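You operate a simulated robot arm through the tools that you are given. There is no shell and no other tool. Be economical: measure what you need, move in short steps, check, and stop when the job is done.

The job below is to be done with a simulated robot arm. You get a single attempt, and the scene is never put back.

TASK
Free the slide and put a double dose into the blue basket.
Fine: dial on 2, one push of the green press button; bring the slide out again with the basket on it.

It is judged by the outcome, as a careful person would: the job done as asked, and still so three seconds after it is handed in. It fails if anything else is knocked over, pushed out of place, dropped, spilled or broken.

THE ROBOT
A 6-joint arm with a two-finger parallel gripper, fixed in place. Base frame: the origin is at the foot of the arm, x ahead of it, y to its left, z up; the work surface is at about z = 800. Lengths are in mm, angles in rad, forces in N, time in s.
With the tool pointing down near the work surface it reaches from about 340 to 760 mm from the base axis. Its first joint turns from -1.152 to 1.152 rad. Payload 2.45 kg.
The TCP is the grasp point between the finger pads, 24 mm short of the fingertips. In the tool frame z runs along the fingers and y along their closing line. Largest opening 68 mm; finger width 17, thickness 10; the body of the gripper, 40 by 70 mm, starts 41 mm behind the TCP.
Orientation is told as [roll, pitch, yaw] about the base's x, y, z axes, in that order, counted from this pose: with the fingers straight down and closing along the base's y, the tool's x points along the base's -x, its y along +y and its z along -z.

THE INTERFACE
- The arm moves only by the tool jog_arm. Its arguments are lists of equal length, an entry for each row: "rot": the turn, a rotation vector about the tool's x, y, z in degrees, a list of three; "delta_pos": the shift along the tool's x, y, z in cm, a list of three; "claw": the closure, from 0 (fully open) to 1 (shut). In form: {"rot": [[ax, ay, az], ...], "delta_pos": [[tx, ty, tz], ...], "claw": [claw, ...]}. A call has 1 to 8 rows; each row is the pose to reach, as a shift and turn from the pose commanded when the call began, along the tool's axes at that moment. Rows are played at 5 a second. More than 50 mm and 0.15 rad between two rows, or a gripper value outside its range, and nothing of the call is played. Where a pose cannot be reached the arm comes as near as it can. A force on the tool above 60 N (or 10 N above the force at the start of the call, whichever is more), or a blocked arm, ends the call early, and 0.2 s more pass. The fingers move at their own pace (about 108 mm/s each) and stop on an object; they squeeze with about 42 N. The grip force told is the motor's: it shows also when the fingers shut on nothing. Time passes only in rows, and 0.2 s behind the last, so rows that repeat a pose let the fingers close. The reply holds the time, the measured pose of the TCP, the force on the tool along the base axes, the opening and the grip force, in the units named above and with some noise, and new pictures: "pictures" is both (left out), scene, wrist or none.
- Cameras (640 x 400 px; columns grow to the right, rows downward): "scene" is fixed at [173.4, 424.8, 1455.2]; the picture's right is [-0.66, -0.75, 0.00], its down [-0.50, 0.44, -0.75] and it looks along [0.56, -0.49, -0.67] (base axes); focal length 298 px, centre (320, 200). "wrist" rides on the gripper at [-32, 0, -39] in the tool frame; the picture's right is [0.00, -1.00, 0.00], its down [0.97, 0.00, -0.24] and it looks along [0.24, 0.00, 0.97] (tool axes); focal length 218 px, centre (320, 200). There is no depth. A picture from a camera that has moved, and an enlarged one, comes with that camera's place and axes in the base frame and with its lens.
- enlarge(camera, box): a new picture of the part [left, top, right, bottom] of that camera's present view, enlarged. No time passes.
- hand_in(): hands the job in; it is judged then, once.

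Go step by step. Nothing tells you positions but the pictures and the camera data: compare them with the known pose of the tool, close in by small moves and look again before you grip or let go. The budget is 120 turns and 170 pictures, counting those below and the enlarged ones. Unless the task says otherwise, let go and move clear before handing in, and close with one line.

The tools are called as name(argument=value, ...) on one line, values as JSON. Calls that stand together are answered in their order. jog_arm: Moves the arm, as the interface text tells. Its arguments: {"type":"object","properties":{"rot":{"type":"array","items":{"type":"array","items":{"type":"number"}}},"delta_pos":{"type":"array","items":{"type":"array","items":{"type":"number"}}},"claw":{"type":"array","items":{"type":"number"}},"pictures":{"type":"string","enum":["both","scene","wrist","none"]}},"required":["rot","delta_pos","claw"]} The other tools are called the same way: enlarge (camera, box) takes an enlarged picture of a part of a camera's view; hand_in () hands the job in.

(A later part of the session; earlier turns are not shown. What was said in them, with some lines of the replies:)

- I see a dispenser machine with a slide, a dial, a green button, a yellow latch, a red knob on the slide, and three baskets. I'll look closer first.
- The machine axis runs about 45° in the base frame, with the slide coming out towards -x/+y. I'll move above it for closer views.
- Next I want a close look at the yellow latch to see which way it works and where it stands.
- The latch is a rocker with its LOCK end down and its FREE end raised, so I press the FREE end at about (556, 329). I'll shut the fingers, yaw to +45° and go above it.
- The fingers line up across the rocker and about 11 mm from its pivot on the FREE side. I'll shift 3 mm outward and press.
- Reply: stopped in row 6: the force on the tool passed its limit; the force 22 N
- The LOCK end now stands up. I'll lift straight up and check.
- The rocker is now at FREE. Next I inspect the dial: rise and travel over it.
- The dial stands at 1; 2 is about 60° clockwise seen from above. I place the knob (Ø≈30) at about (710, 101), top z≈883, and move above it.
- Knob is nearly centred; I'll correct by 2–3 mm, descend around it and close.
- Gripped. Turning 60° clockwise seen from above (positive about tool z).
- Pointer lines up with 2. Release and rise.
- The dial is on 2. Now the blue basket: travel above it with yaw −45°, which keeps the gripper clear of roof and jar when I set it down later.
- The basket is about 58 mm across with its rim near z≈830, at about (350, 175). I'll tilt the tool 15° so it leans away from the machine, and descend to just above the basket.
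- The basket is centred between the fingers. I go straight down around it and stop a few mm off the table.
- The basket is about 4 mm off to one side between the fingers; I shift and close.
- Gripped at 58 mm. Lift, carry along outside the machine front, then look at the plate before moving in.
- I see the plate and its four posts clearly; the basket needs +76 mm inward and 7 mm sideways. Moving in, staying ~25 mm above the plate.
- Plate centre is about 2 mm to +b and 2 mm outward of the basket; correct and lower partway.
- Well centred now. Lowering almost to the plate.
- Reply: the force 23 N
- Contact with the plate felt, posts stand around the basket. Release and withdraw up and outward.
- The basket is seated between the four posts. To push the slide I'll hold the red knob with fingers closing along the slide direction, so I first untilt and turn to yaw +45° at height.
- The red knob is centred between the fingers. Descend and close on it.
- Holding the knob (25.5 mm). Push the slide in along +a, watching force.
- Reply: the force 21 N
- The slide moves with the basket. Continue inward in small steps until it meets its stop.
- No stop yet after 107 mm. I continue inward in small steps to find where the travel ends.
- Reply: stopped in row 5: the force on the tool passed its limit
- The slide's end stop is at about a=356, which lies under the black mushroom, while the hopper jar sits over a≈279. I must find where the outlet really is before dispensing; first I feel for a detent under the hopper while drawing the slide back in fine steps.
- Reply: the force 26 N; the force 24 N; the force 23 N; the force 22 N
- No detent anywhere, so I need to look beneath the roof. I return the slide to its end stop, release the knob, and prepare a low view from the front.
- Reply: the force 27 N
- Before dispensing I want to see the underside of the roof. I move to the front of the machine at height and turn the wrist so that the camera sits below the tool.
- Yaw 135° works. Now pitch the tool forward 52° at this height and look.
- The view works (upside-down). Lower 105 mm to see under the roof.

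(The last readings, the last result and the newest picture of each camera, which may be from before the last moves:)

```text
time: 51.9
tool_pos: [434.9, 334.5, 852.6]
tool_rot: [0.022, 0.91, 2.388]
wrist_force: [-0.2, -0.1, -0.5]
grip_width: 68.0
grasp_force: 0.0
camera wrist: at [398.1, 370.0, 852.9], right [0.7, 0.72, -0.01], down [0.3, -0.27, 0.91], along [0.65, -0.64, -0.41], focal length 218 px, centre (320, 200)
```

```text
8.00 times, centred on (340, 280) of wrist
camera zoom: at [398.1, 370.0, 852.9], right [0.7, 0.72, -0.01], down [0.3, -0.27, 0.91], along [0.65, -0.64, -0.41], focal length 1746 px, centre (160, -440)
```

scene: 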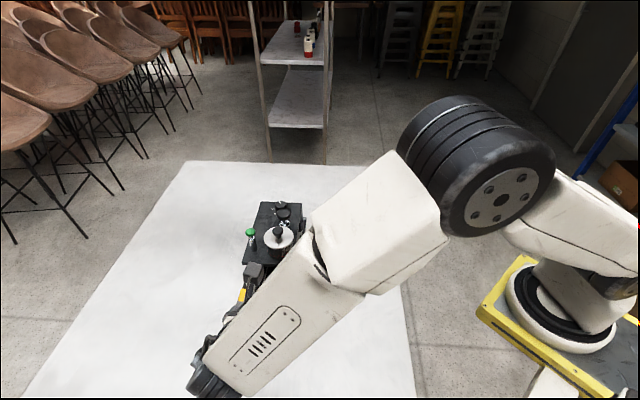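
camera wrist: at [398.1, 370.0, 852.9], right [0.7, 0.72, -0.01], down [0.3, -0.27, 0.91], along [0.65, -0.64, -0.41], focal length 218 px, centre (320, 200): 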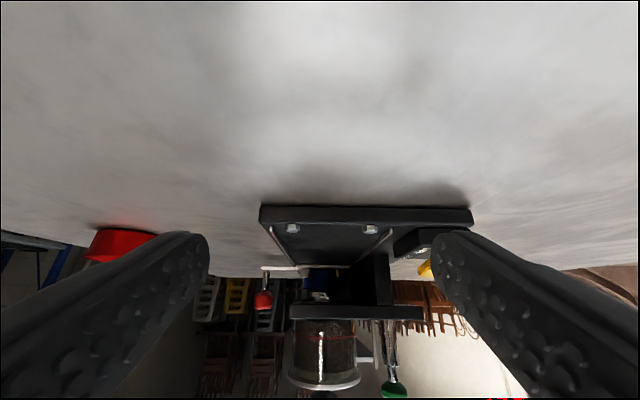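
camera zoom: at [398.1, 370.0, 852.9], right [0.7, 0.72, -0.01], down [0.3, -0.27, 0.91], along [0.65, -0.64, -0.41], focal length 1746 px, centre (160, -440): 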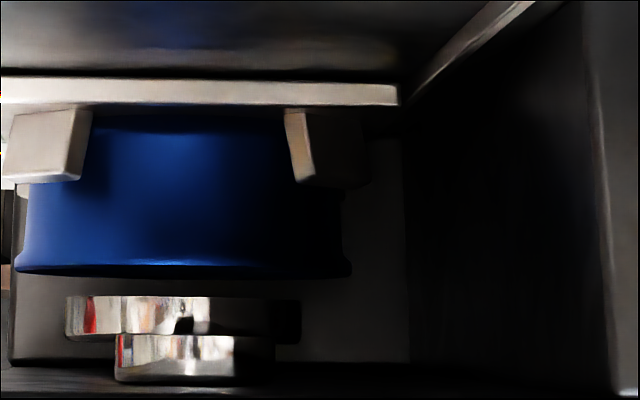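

I see two chrome parts under the roof: a narrow one (likely the hopper spout at a≈279) and a wide disc (likely a tamper at the end stop). I shift sideways for parallax to confirm.

jog_arm(rot=[[0, 0, 0], [0, 0, 0]], delta_pos=[[-0.4, 3, 0.3], [-0.6, 6, 0.5]], claw=[0, 0], pictures="wrist")

enlarge(camera="wrist", box=[350, 240, 450, 310])

```text
time: 52.5
tool_pos: [399.5, 287.3, 847.9]
tool_rot: [0.025, 0.907, 2.388]
wrist_force: [0.2, -1.1, 0.2]
grip_width: 68.4
grasp_force: 0.1
out of reach, approached as far as the arm can: row 2
camera wrist: at [364.8, 323.9, 847.5], right [0.7, 0.72, -0.02], down [0.3, -0.28, 0.91], along [0.65, -0.64, -0.41], focal length 218 px, centre (320, 200)
```

wrist: 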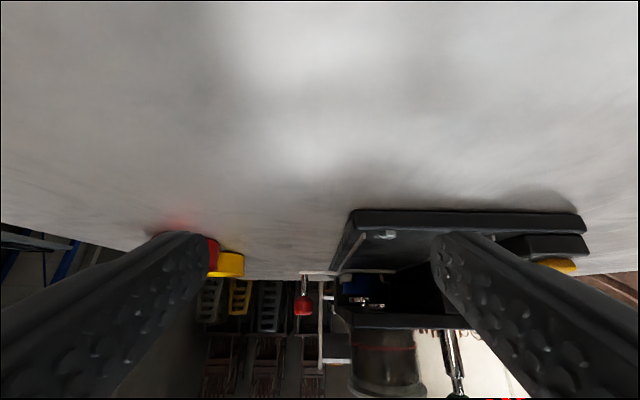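

```text
5.71 times, centred on (400, 275) of wrist
camera zoom: at [364.8, 323.9, 847.5], right [0.7, 0.72, -0.02], down [0.3, -0.28, 0.91], along [0.65, -0.64, -0.41], focal length 1247 px, centre (-137, -229)
```

zoom: 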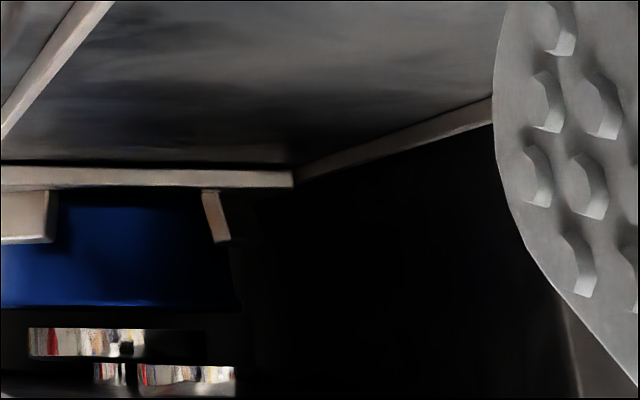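

enlarge(camera="wrist", box=[340, 280, 410, 315])

```text
9.14 times, centred on (375, 298) of wrist
camera zoom: at [364.8, 323.9, 847.5], right [0.7, 0.72, -0.02], down [0.3, -0.28, 0.91], along [0.65, -0.64, -0.41], focal length 1996 px, centre (-183, -691)
```

zoom: 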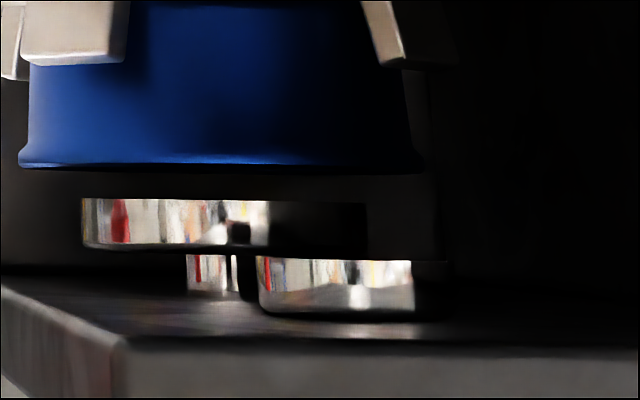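

Confirmed by parallax: the spout hangs at a≈279 (under the hopper), and the wide disc with its stem is a tamper at the end stop. So the basket must be dosed at a≈279. I back out: raise, untilt and turn back.

jog_arm(rot=[[0, 0, 0], [0, 0, 0], [0, 0, 0], [0, 0, 0]], delta_pos=[[3.5, -1, -2.7], [7, -3, -5.4], [10, -5, -7.7], [12.7, -5, -9.7]], claw=[0, 0, 0, 0], pictures="none")

jog_arm(rot=[[0, -7.5, 0], [0, -15, 0], [0, -22.5, 0], [0, -30, 0], [0, -37.5, 0], [0, -45, 0], [0, -52, 0]], delta_pos=[[0, 0, 0], [0, 0, 0], [0, 0, 0], [0, 0, 0], [0, 0, 0], [0, 0, 0], [0, 0, 0]], claw=[0, 0, 0, 0, 0, 0, 0], pictures="none")

jog_arm(rot=[[0, 0, 8.2], [0, 0, 16.4], [0, 0, 24.6], [0, 0, 32.8], [0, 0, 41], [0, 0, 49.2], [0, 0, 57.4], [0, 0, 65.6]], delta_pos=[[0, 0, 0], [0, 0, 0], [0, 0, 0], [0, 0, 0], [0, 0, 0], [0, 0, 0], [0, 0, 0], [0, 0, 0]], claw=[0, 0, 0, 0, 0, 0, 0, 0])

```text
time: 53.5
tool_pos: [436.6, 322.7, 1005.2]
tool_rot: [0.027, 0.909, 2.389]
wrist_force: [0.6, 0.1, -0.3]
grip_width: 68.0
grasp_force: 0.1
```

```text
time: 55.1
tool_pos: [438.9, 323.1, 1006.4]
tool_rot: [0.016, 0.001, 2.369]
wrist_force: [-0.1, -0.8, 0.2]
grip_width: 68.0
grasp_force: 0.0
```

```text
time: 56.9
tool_pos: [438.4, 322.6, 1005.4]
tool_rot: [0.005, 0.016, 1.22]
wrist_force: [0.1, -0.4, 0.4]
grip_width: 68.2
grasp_force: 0.0
camera wrist: at [451.1, 354.5, 1044.7], right [0.94, -0.34, 0.0], down [-0.33, -0.91, 0.25], along [-0.09, -0.24, -0.97], focal length 218 px, centre (320, 200)
```

scene: 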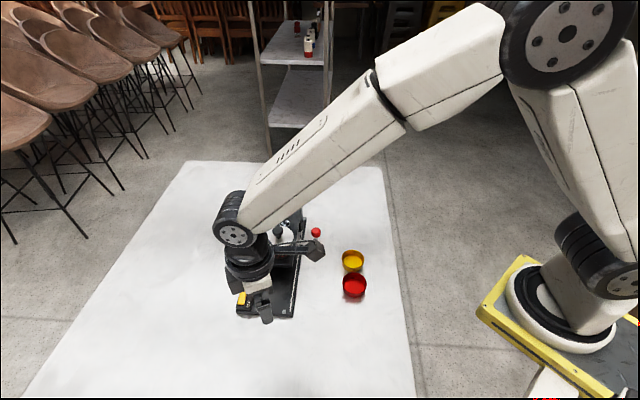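
wrist: 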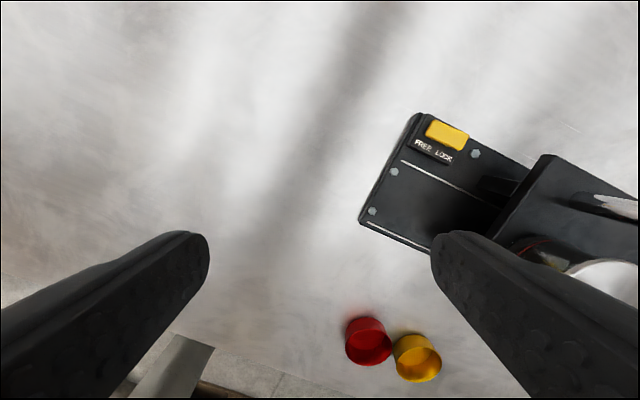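

jog_arm(rot=[[0.96, 0, 0]], delta_pos=[[0, 0, 0]], claw=[0], pictures="none")

jog_arm(rot=[[0, 0, 8.3], [0, 0, 16.6], [0, 0, 24.9]], delta_pos=[[0, 0, 0], [0, 0, 0], [0, 0, 0]], claw=[0, 0, 0], pictures="none")

jog_arm(rot=[[0, 0, 0], [0, 0, 0], [0, 0, 0], [0, 0, 0], [0, 0, 0], [0, 0, 0], [0, -7.5, 0], [0, -15, 0]], delta_pos=[[4, -2, 0], [7, -5.5, 0], [7, -10, 0], [7, -14.5, 0], [7, -19, 0], [7, -23.5, 0], [7, -27.3, 0], [7, -27.3, 3]], claw=[0, 0, 0, 0.1, 0.2, 0.2, 0.2, 0.2])

```text
time: 57.3
tool_pos: [440.0, 322.4, 1006.3]
tool_rot: [-0.014, 0.014, 1.223]
wrist_force: [-0.4, 0.9, 0.6]
grip_width: 67.8
grasp_force: 0.1
```

```text
time: 58.1
tool_pos: [438.6, 323.3, 1007.0]
tool_rot: [-0.015, 0.007, 0.788]
wrist_force: [0.5, 0.1, -0.4]
grip_width: 68.0
grasp_force: 0.1
```

```text
time: 59.9
tool_pos: [586.7, 79.3, 982.0]
tool_rot: [-0.02, -0.256, 0.793]
wrist_force: [0.0, 0.0, -0.3]
grip_width: 54.3
grasp_force: 0.0
camera wrist: at [602.3, 96.1, 1028.3], right [0.71, -0.7, 0.02], down [-0.7, -0.71, -0.01], along [0.02, 0.0, -1.0], focal length 218 px, centre (320, 200)
```

scene: 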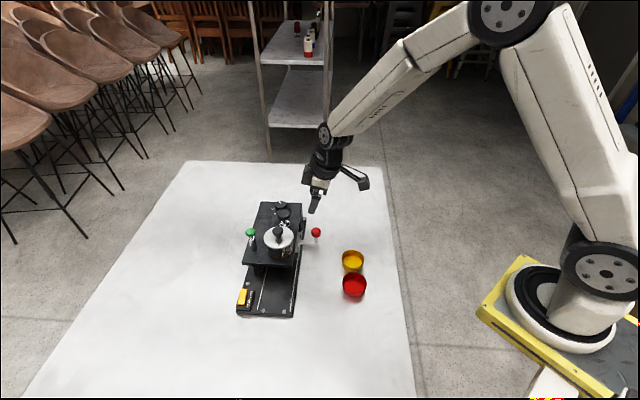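
wrist: 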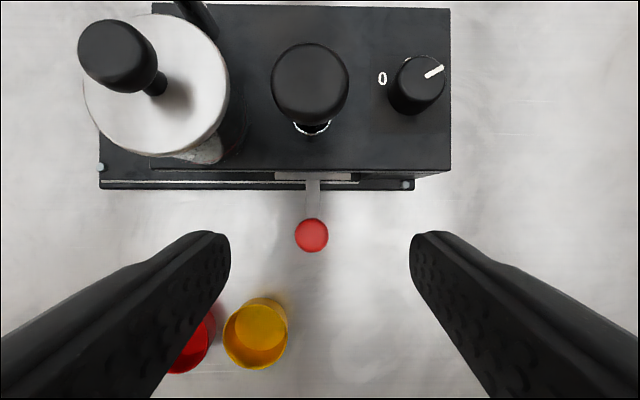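

jog_arm(rot=[[-1.15, 0, 0], [-1.15, 0, 0]], delta_pos=[[0.9, 0.35, 3], [1.95, 0.35, 6.3]], claw=[0.2, 0.2], pictures="wrist")

```text
time: 60.5
tool_pos: [582.6, 80.3, 914.7]
tool_rot: [0.001, -0.254, 0.792]
wrist_force: [-0.1, 0.4, -0.7]
grip_width: 54.5
grasp_force: 0.1
camera wrist: at [597.7, 96.2, 961.2], right [0.71, -0.7, 0.0], down [-0.7, -0.71, -0.01], along [0.01, 0.01, -1.0], focal length 218 px, centre (320, 200)
```

wrist: 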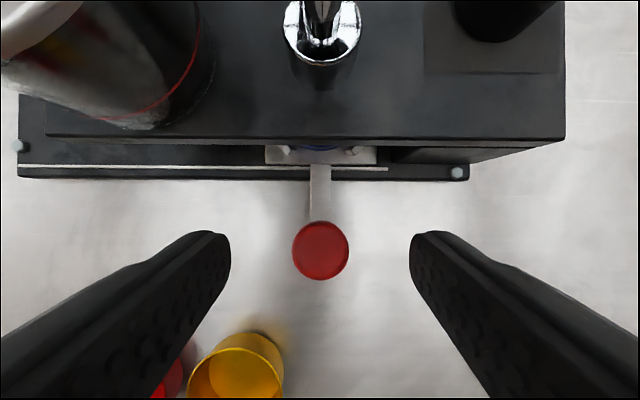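

Aligned. Descend and grip the knob.

jog_arm(rot=[[0, 0, 0], [0, 0, 0], [0, 0, 0], [0, 0, 0], [0, 0, 0]], delta_pos=[[0.9, 0, 2.4], [1.48, 0, 4.78], [1.48, 0, 4.78], [1.48, 0, 4.78], [1.48, 0, 4.78]], claw=[0.2, 0.2, 0.5, 0.75, 0.75], pictures="wrist")

```text
time: 61.7
tool_pos: [579.0, 78.8, 864.6]
tool_rot: [0.001, -0.254, 0.795]
wrist_force: [2.2, -2.0, -5.9]
grip_width: 25.4
grasp_force: 40.6
camera wrist: at [595.3, 94.4, 910.8], right [0.71, -0.7, 0.0], down [-0.7, -0.71, -0.01], along [0.01, 0.01, -1.0], focal length 218 px, centre (320, 200)
```

wrist: 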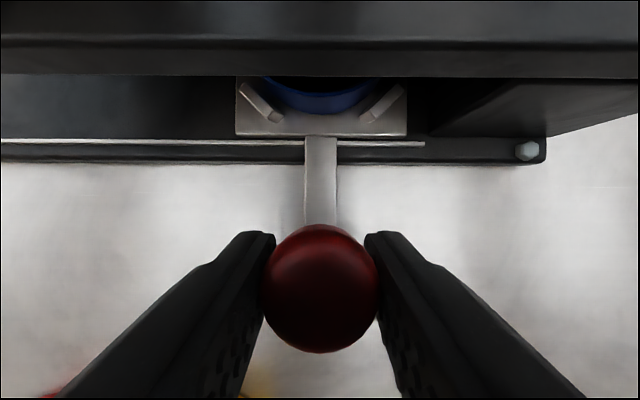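

Draw the slide back 76 mm so the basket sits under the spout.

jog_arm(rot=[[0, 0, 0], [0, 0, 0], [0, 0, 0], [0, 0, 0], [0, 0, 0], [0, 0, 0], [0, 0, 0], [0, 0, 0]], delta_pos=[[0, 1, 0], [0, 2, 0], [0, 3, 0], [0, 4, 0], [0, 5, 0], [0, 6, 0], [0, 7, 0], [0, 7.5, 0]], claw=[0.75, 0.75, 0.75, 0.75, 0.75, 0.75, 0.75, 0.75])

```text
time: 63.5
tool_pos: [525.5, 132.1, 865.8]
tool_rot: [0.002, -0.254, 0.794]
wrist_force: [10.0, 7.8, -20.2]
grip_width: 25.2
grasp_force: 40.7
camera wrist: at [541.0, 147.3, 912.3], right [0.71, -0.7, 0.0], down [-0.7, -0.71, -0.01], along [0.01, 0.01, -1.0], focal length 218 px, centre (320, 200)
```

scene: 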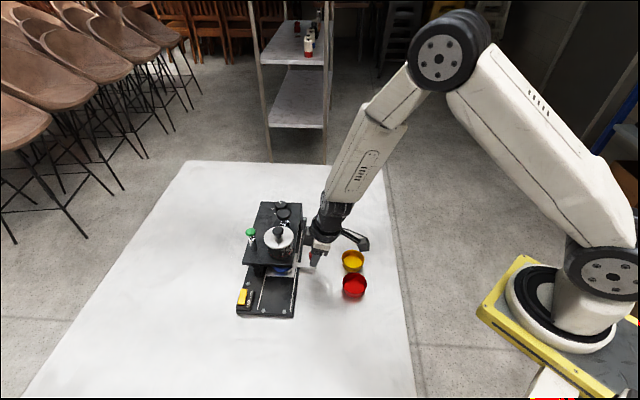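
wrist: 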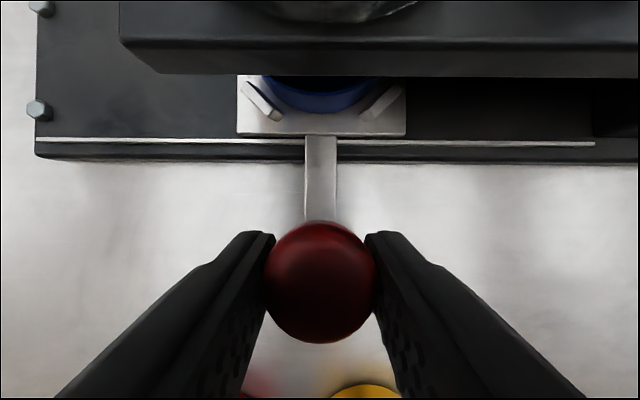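

The slide now sits at a≈278, lined up with the hopper. Release the knob, rise, and go above the green button at about (634, 239).

jog_arm(rot=[[0, 0, 0], [0, 0, 0], [0, 0, 0], [0, 0, 0], [0, 7, 0], [0, 14.5, 0]], delta_pos=[[0, 0, 0], [0, 0, 0], [-0.7, 0, -2.7], [-1.6, 0, -6], [-2.8, 0, -10], [-4, 0, -14.5]], claw=[0.4, 0.2, 0.2, 0.2, 0.2, 0.2], pictures="wrist")

jog_arm(rot=[[0, 0, 7.5], [0, 0, 15], [0, 0, 22.5], [0, 0, 30], [0, 0, 37.5], [0, 0, 45]], delta_pos=[[-3, 0, -1], [-6, 0, -1], [-9, 0, -1], [-11, 0, -1], [-13, 0, -1], [-15, 0, -1]], claw=[0.5, 1, 1, 1, 1, 1])

```text
time: 64.9
tool_pos: [525.1, 129.8, 1017.8]
tool_rot: [0.002, 0.003, 0.794]
wrist_force: [-0.7, 0.5, 0.8]
grip_width: 54.4
grasp_force: 0.1
camera wrist: at [548.3, 154.4, 1056.8], right [0.71, -0.7, 0.0], down [-0.68, -0.69, 0.24], along [-0.17, -0.17, -0.97], focal length 218 px, centre (320, 200)
```

wrist: 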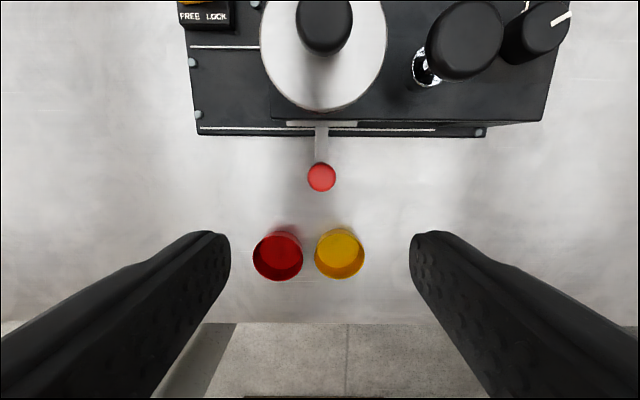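

```text
time: 66.3
tool_pos: [632.0, 240.8, 1025.3]
tool_rot: [0.002, 0.001, 0.006]
wrist_force: [0.5, -0.5, 0.2]
grip_width: 0.0
grasp_force: 23.6
camera wrist: at [663.8, 240.9, 1065.1], right [0.01, -1.0, 0.0], down [-0.97, -0.01, 0.24], along [-0.24, 0.0, -0.97], focal length 218 px, centre (320, 200)
```

scene: 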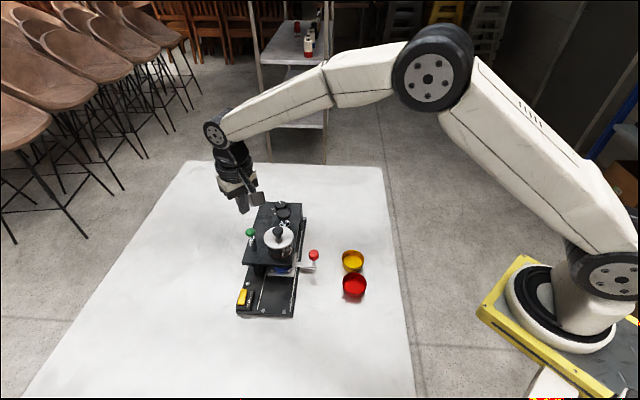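
wrist: 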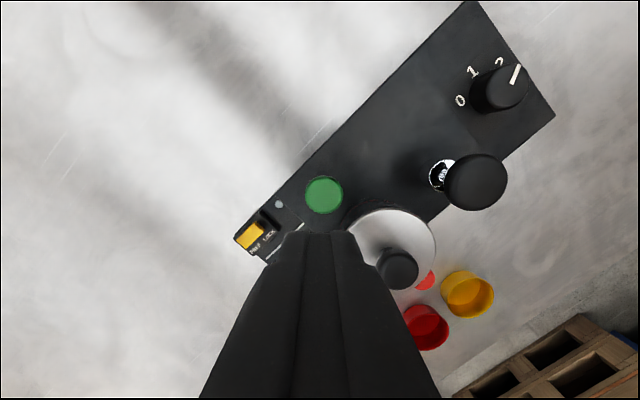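

The slide handle lines up with the hopper. I lower to just above the green cap and check alignment.

jog_arm(rot=[[0, 0, 0], [0, 0, 0]], delta_pos=[[-0.28, -0.2, 3], [-0.28, -0.2, 5.2]], claw=[1, 1])

enlarge(camera="scene", box=[215, 190, 295, 260])

enlarge(camera="scene", box=[255, 255, 325, 300])

```text
time: 66.9
tool_pos: [632.5, 237.5, 973.8]
tool_rot: [0.002, 0.002, 0.009]
wrist_force: [-0.3, 0.0, -0.8]
grip_width: 0.2
grasp_force: 23.2
camera wrist: at [666.0, 237.8, 1012.6], right [0.01, -1.0, 0.0], down [-0.97, -0.01, 0.24], along [-0.24, 0.0, -0.97], focal length 218 px, centre (320, 200)
```

scene: 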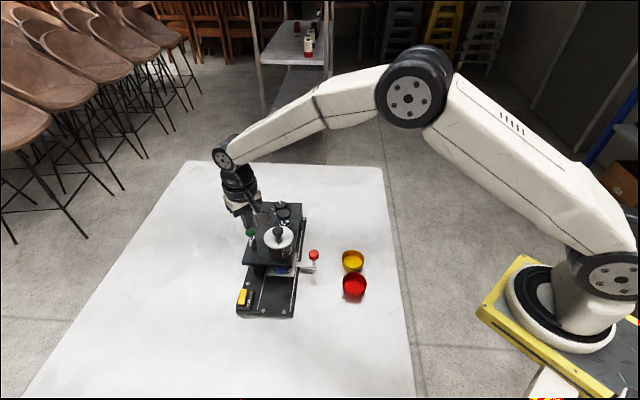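
wrist: 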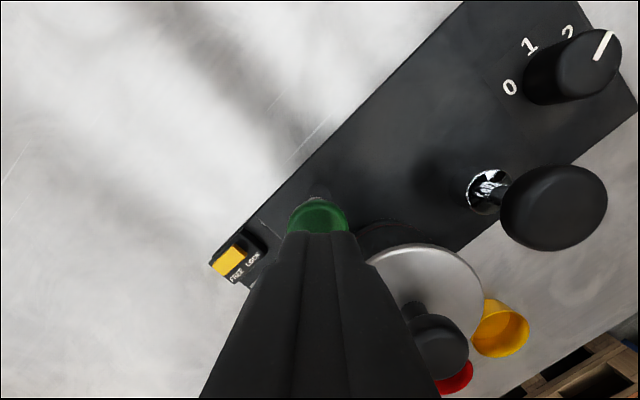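

```text
5.71 times, centred on (255, 225) of scene
camera zoom: at [173.4, 424.8, 1455.2], right [-0.66, -0.75, 0.0], down [-0.5, 0.44, -0.75], along [0.56, -0.49, -0.67], focal length 1705 px, centre (691, 57)
```

zoom: 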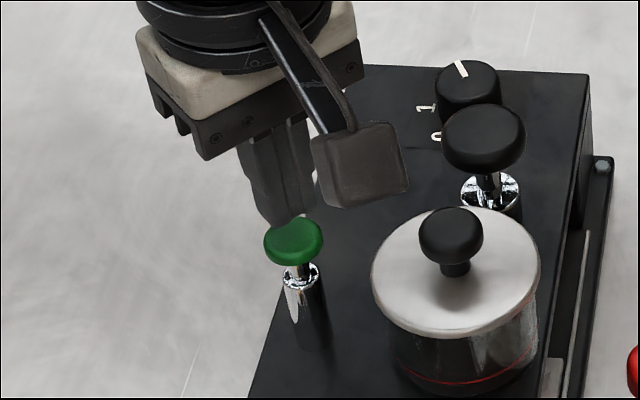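

```text
8.89 times, centred on (290, 278) of scene
camera zoom: at [173.4, 424.8, 1455.2], right [-0.66, -0.75, 0.0], down [-0.5, 0.44, -0.75], along [0.56, -0.49, -0.67], focal length 2652 px, centre (587, -489)
```

zoom: 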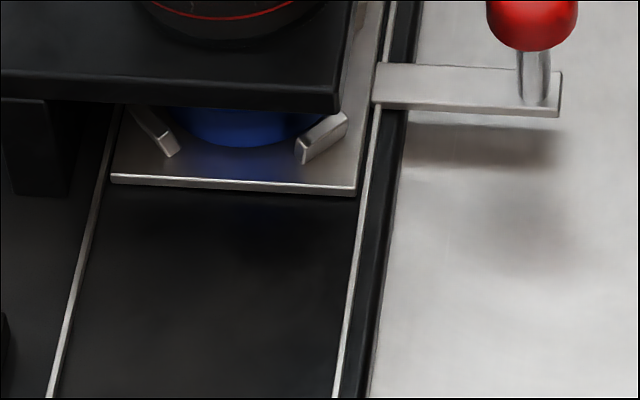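

Alignment is good to within a couple of mm. One slow push straight down.

jog_arm(rot=[[0, 0, 0], [0, 0, 0], [0, 0, 0], [0, 0, 0], [0, 0, 0], [0, 0, 0], [0, 0, 0], [0, 0, 0]], delta_pos=[[-0.2, 0, 0.5], [-0.2, 0, 0.9], [-0.2, 0, 1.2], [-0.2, 0, 1.5], [-0.2, 0, 1.8], [-0.2, 0, 2.1], [-0.2, 0, 2.4], [-0.2, 0, 2.6]], claw=[1, 1, 1, 1, 1, 1, 1, 1])

enlarge(camera="scene", box=[215, 190, 295, 260])

enlarge(camera="scene", box=[255, 225, 325, 300])

```text
time: 68.7
tool_pos: [637.2, 237.9, 949.5]
tool_rot: [0.004, -0.001, 0.011]
wrist_force: [-6.3, -3.4, 17.0]
grip_width: 0.0
grasp_force: 23.6
camera wrist: at [669.5, 238.9, 989.3], right [0.01, -1.0, 0.0], down [-0.97, -0.01, 0.24], along [-0.24, 0.0, -0.97], focal length 218 px, centre (320, 200)
```

scene: 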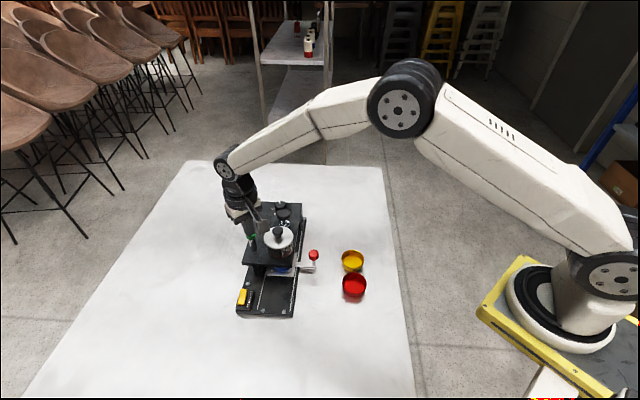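
wrist: 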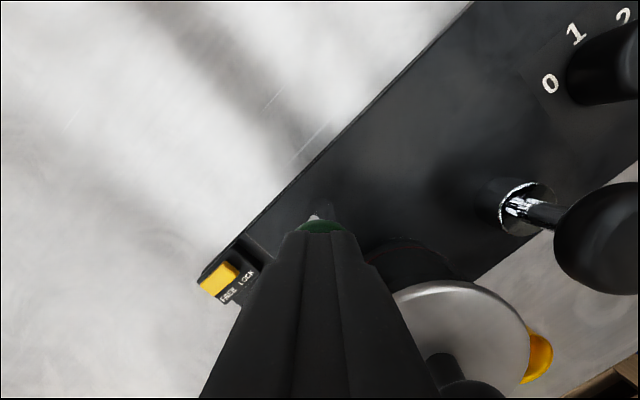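

```text
5.71 times, centred on (255, 225) of scene
camera zoom: at [172.9, 424.5, 1455.3], right [-0.66, -0.75, 0.0], down [-0.5, 0.44, -0.75], along [0.56, -0.49, -0.67], focal length 1705 px, centre (691, 57)
```

zoom: 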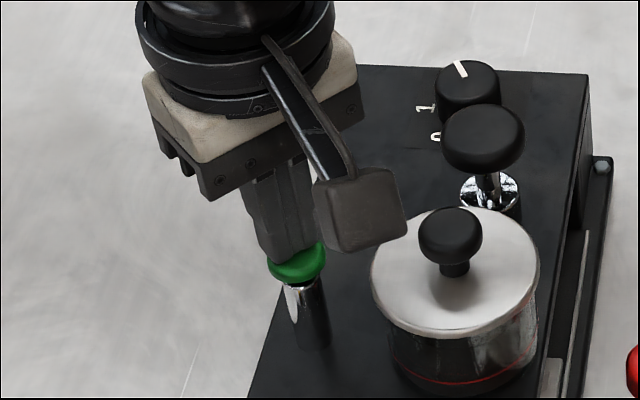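

```text
5.33 times, centred on (290, 262) of scene
camera zoom: at [172.9, 424.5, 1455.3], right [-0.66, -0.75, 0.0], down [-0.5, 0.44, -0.75], along [0.56, -0.49, -0.67], focal length 1591 px, centre (480, -133)
```

zoom: 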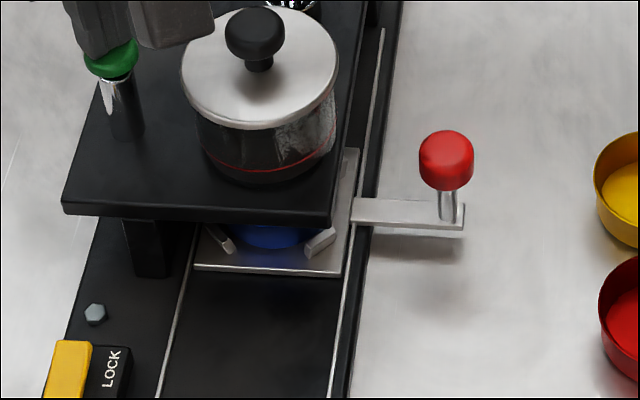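

The cap is down about 11 mm, nearly on its sleeve. A little more in the same push to make sure it bottoms.

jog_arm(rot=[[0, 0, 0], [0, 0, 0], [0, 0, 0], [0, 0, 0]], delta_pos=[[0, 0, 0.2], [0, 0, 0.4], [0, 0, 0.5], [0, 0, 0.5]], claw=[1, 1, 1, 1], pictures="none")

enlarge(camera="scene", box=[215, 190, 295, 260])

```text
time: 69.7
tool_pos: [636.1, 238.2, 947.1]
tool_rot: [0.004, -0.008, 0.009]
wrist_force: [-11.4, -4.1, 41.6]
grip_width: 0.1
grasp_force: 23.1
```

```text
5.71 times, centred on (255, 225) of scene
camera zoom: at [172.2, 424.3, 1455.5], right [-0.66, -0.75, 0.0], down [-0.5, 0.44, -0.75], along [0.56, -0.49, -0.67], focal length 1705 px, centre (691, 57)
```

zoom: 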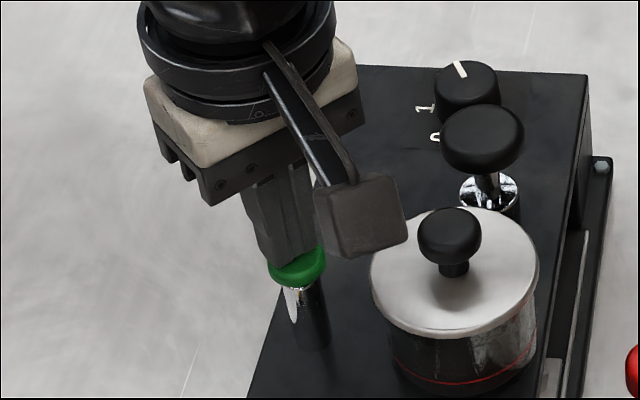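

Bottomed out (force up, no travel). Lift straight off and wait a little.

jog_arm(rot=[[0, 0, 0], [0, 0, 0], [0, 0, 0], [0, 0, 0], [0, 0, 0], [0, 0, 0], [0, 0, 0], [0, 0, 0]], delta_pos=[[0, 0, -1], [0, 0, -3], [0, 0, -6], [0, 0, -8.5], [0, 0, -8.5], [0, 0, -8.5], [0, 0, -8.5], [0, 0, -8.5]], claw=[1, 1, 1, 1, 1, 1, 1, 1], pictures="none")

enlarge(camera="scene", box=[230, 195, 330, 305])

```text
time: 71.5
tool_pos: [636.2, 235.9, 1027.6]
tool_rot: [0.002, 0.001, 0.01]
wrist_force: [0.5, 0.4, -0.8]
grip_width: 0.0
grasp_force: 23.6
```

```text
3.64 times, centred on (280, 250) of scene
camera zoom: at [173.4, 424.7, 1455.2], right [-0.66, -0.75, 0.0], down [-0.5, 0.44, -0.75], along [0.56, -0.49, -0.67], focal length 1085 px, centre (466, 18)
```

zoom: 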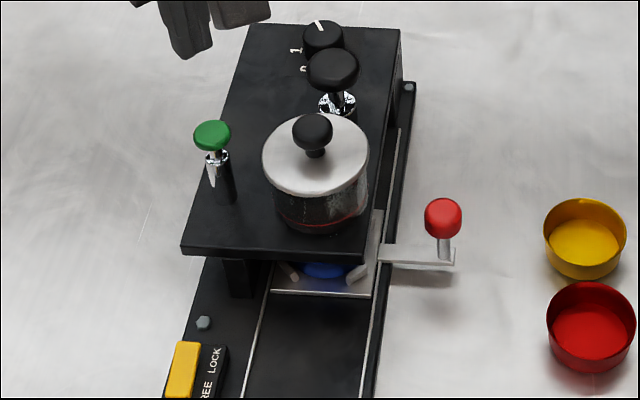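

The button has sprung back and nothing is spilled. Return to the red knob.

jog_arm(rot=[[0, 0, -7.5], [0, 0, -15], [0, 0, -22.5], [0, 0, -30], [0, 0, -37.5], [0, 0, -44.4]], delta_pos=[[1.8, -1.7, 0], [3.6, -3.4, 0], [5.4, -5.1, 0], [7.2, -6.8, 0], [9, -8.5, 0], [10.9, -10.25, 0]], claw=[1, 0.8, 0.4, 0.2, 0.2, 0.2], pictures="none")

jog_arm(rot=[[0, -7.5, 0], [0, -15, 0], [0, -15, 0]], delta_pos=[[0, 0, 3], [0, 0, 7], [0, 0, 11]], claw=[0.2, 0.2, 0.2], pictures="wrist")

```text
time: 72.9
tool_pos: [527.4, 134.3, 1027.9]
tool_rot: [0.0, 0.001, 0.788]
wrist_force: [0.4, 0.7, 0.5]
grip_width: 54.5
grasp_force: 0.1
```

```text
time: 73.7
tool_pos: [526.5, 132.4, 920.0]
tool_rot: [0.002, -0.262, 0.784]
wrist_force: [-0.2, 0.6, -0.5]
grip_width: 54.3
grasp_force: 0.1
camera wrist: at [542.9, 148.2, 966.1], right [0.71, -0.71, 0.0], down [-0.71, -0.71, -0.02], along [0.01, 0.01, -1.0], focal length 218 px, centre (320, 200)
```

wrist: 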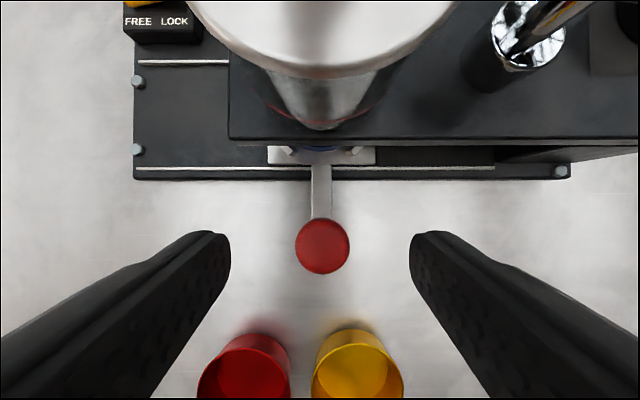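

Aligned; descend and grip.

jog_arm(rot=[[0, 0, 0], [0, 0, 0], [0, 0, 0], [0, 0, 0], [0, 0, 0], [0, 0, 0]], delta_pos=[[0.5, 0, 1.9], [1, 0, 3.8], [1.4, 0, 5.22], [1.4, 0, 5.22], [1.4, 0, 5.22], [1.4, 0, 5.22]], claw=[0.2, 0.2, 0.2, 0.5, 0.75, 0.75], pictures="none")

jog_arm(rot=[[0, 0, 0], [0, 0, 0], [0, 0, 0], [0, 0, 0], [0, 0, 0], [0, 0, 0], [0, 0, 0], [0, 0, 0]], delta_pos=[[0, 0.6, 0], [0, 1.5, 0], [0, 2.5, 0], [0, 3.5, 0], [0, 4.5, 0], [0, 5.5, 0], [0, 6.5, 0], [0, 7.4, 0]], claw=[0.75, 0.75, 0.75, 0.75, 0.75, 0.75, 0.75, 0.75])

```text
time: 75.1
tool_pos: [528.9, 134.0, 865.3]
tool_rot: [0.003, -0.262, 0.784]
wrist_force: [3.1, 0.4, -7.6]
grip_width: 25.6
grasp_force: 40.9
```

```text
time: 76.9
tool_pos: [476.0, 188.1, 865.1]
tool_rot: [0.002, -0.261, 0.783]
wrist_force: [4.3, 5.2, 6.9]
grip_width: 25.3
grasp_force: 41.2
camera wrist: at [491.4, 203.0, 911.4], right [0.71, -0.71, 0.0], down [-0.71, -0.71, -0.02], along [0.01, 0.02, -1.0], focal length 218 px, centre (320, 200)
```

scene: 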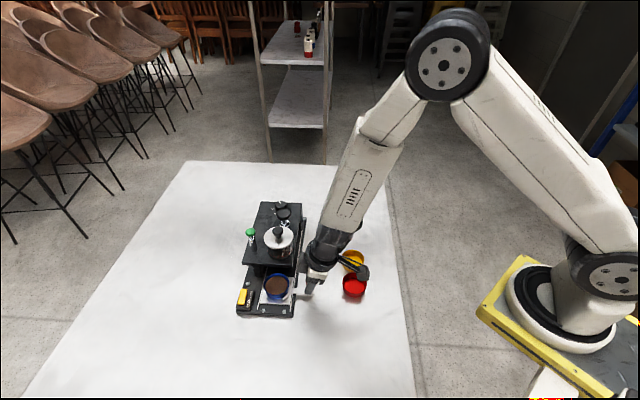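
wrist: 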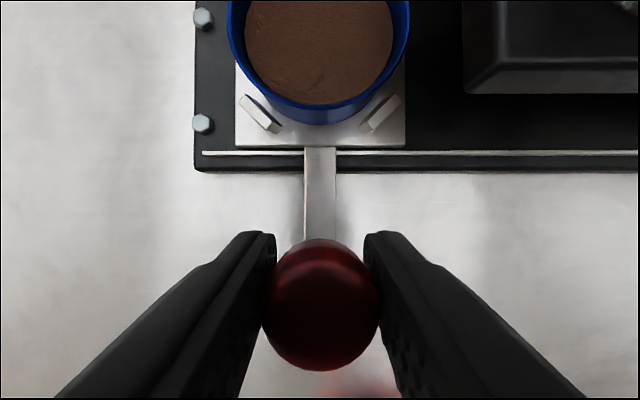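

The basket is full of grounds. Bring the slide the last ~8 mm to its outer stop.

jog_arm(rot=[[0, 0, 0], [0, 0, 0], [0, 0, 0], [0, 0, 0]], delta_pos=[[0, 0.3, 0], [0, 0.6, 0], [0, 0.8, 0], [0, 0.9, 0]], claw=[0.75, 0.75, 0.75, 0.75], pictures="wrist")

```text
time: 77.9
tool_pos: [469.8, 193.5, 864.5]
tool_rot: [0.002, -0.264, 0.784]
wrist_force: [2.8, 2.9, 15.2]
grip_width: 25.7
grasp_force: 40.8
camera wrist: at [485.2, 209.0, 911.3], right [0.71, -0.71, 0.0], down [-0.71, -0.71, -0.02], along [0.01, 0.02, -1.0], focal length 218 px, centre (320, 200)
```

wrist: 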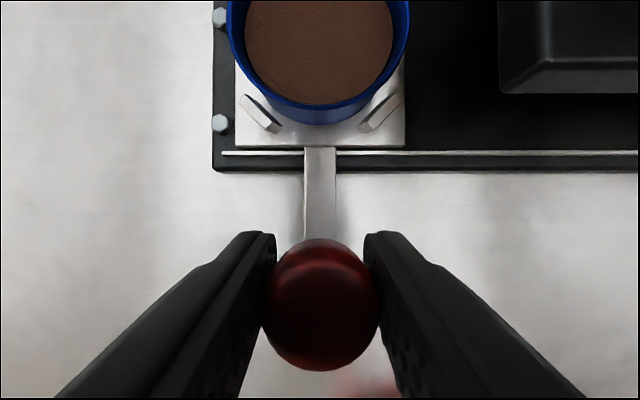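

The slide is back where it started. Release, rise clear and check.

jog_arm(rot=[[0, 0, 0], [0, 0, 0], [0, 0, 0], [0, 0, 0], [0, 0, 0], [0, 0, 0]], delta_pos=[[0, 0, 0], [0, 0, 0], [-0.7, 0, -2.7], [-1.8, 0, -6.7], [-2.9, 0, -11], [-4, 0, -15]], claw=[0.4, 0.2, 0.2, 0.2, 0.2, 0.2])

enlarge(camera="scene", box=[225, 195, 375, 325])

enlarge(camera="wrist", box=[200, 20, 440, 220])

```text
time: 79.3
tool_pos: [470.1, 193.9, 1018.7]
tool_rot: [0.003, -0.26, 0.783]
wrist_force: [-0.3, -0.2, 0.3]
grip_width: 54.6
grasp_force: 0.1
camera wrist: at [485.1, 208.9, 1065.2], right [0.71, -0.71, 0.0], down [-0.71, -0.71, -0.02], along [0.01, 0.01, -1.0], focal length 218 px, centre (320, 200)
```

scene: 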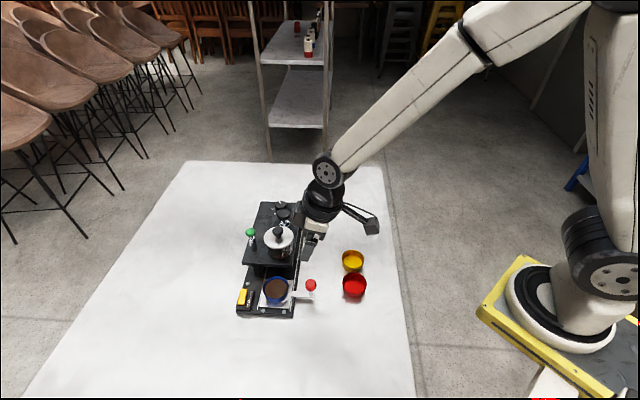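
wrist: 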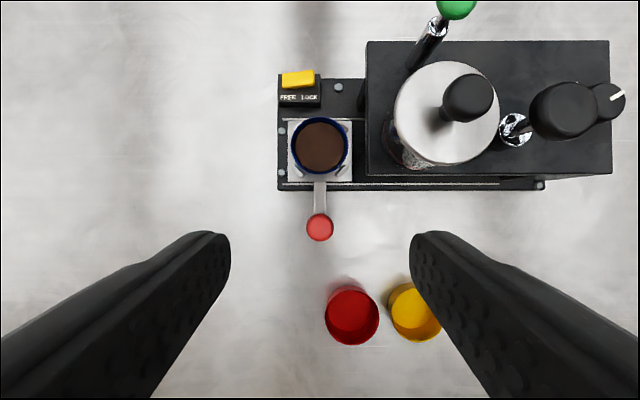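

```text
3.08 times, centred on (300, 260) of scene
camera zoom: at [173.4, 424.7, 1455.2], right [-0.66, -0.75, 0.0], down [-0.5, 0.44, -0.75], along [0.56, -0.49, -0.67], focal length 918 px, centre (382, 15)
```

zoom: 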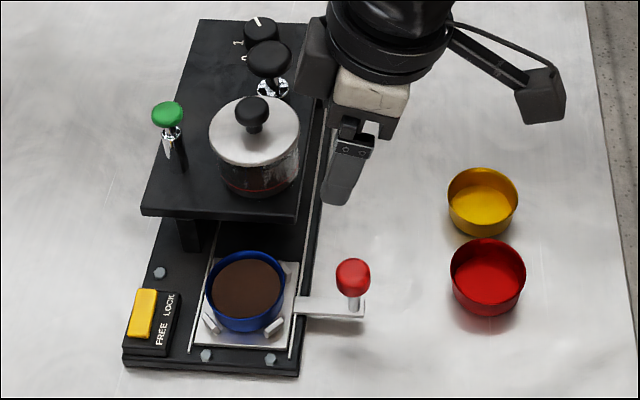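

```text
2.00 times, centred on (320, 120) of wrist
camera zoom: at [485.1, 208.9, 1065.2], right [0.71, -0.71, 0.0], down [-0.71, -0.71, -0.02], along [0.01, 0.01, -1.0], focal length 436 px, centre (320, 360)
```

zoom: 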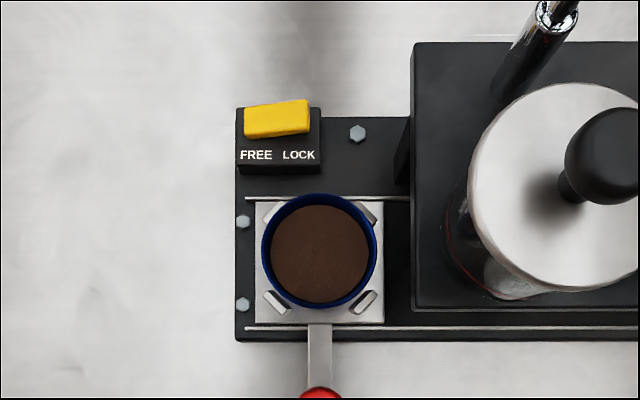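

The slide is out with the full blue basket on it. Nothing is spilled, the other baskets are untouched and the arm is clear, so I hand in.

hand_in()

```text
The job is handed in.
```

The slide is free, the blue basket got a double dose (dial on 2, one push of the green button), and the slide is out again with the basket on it.
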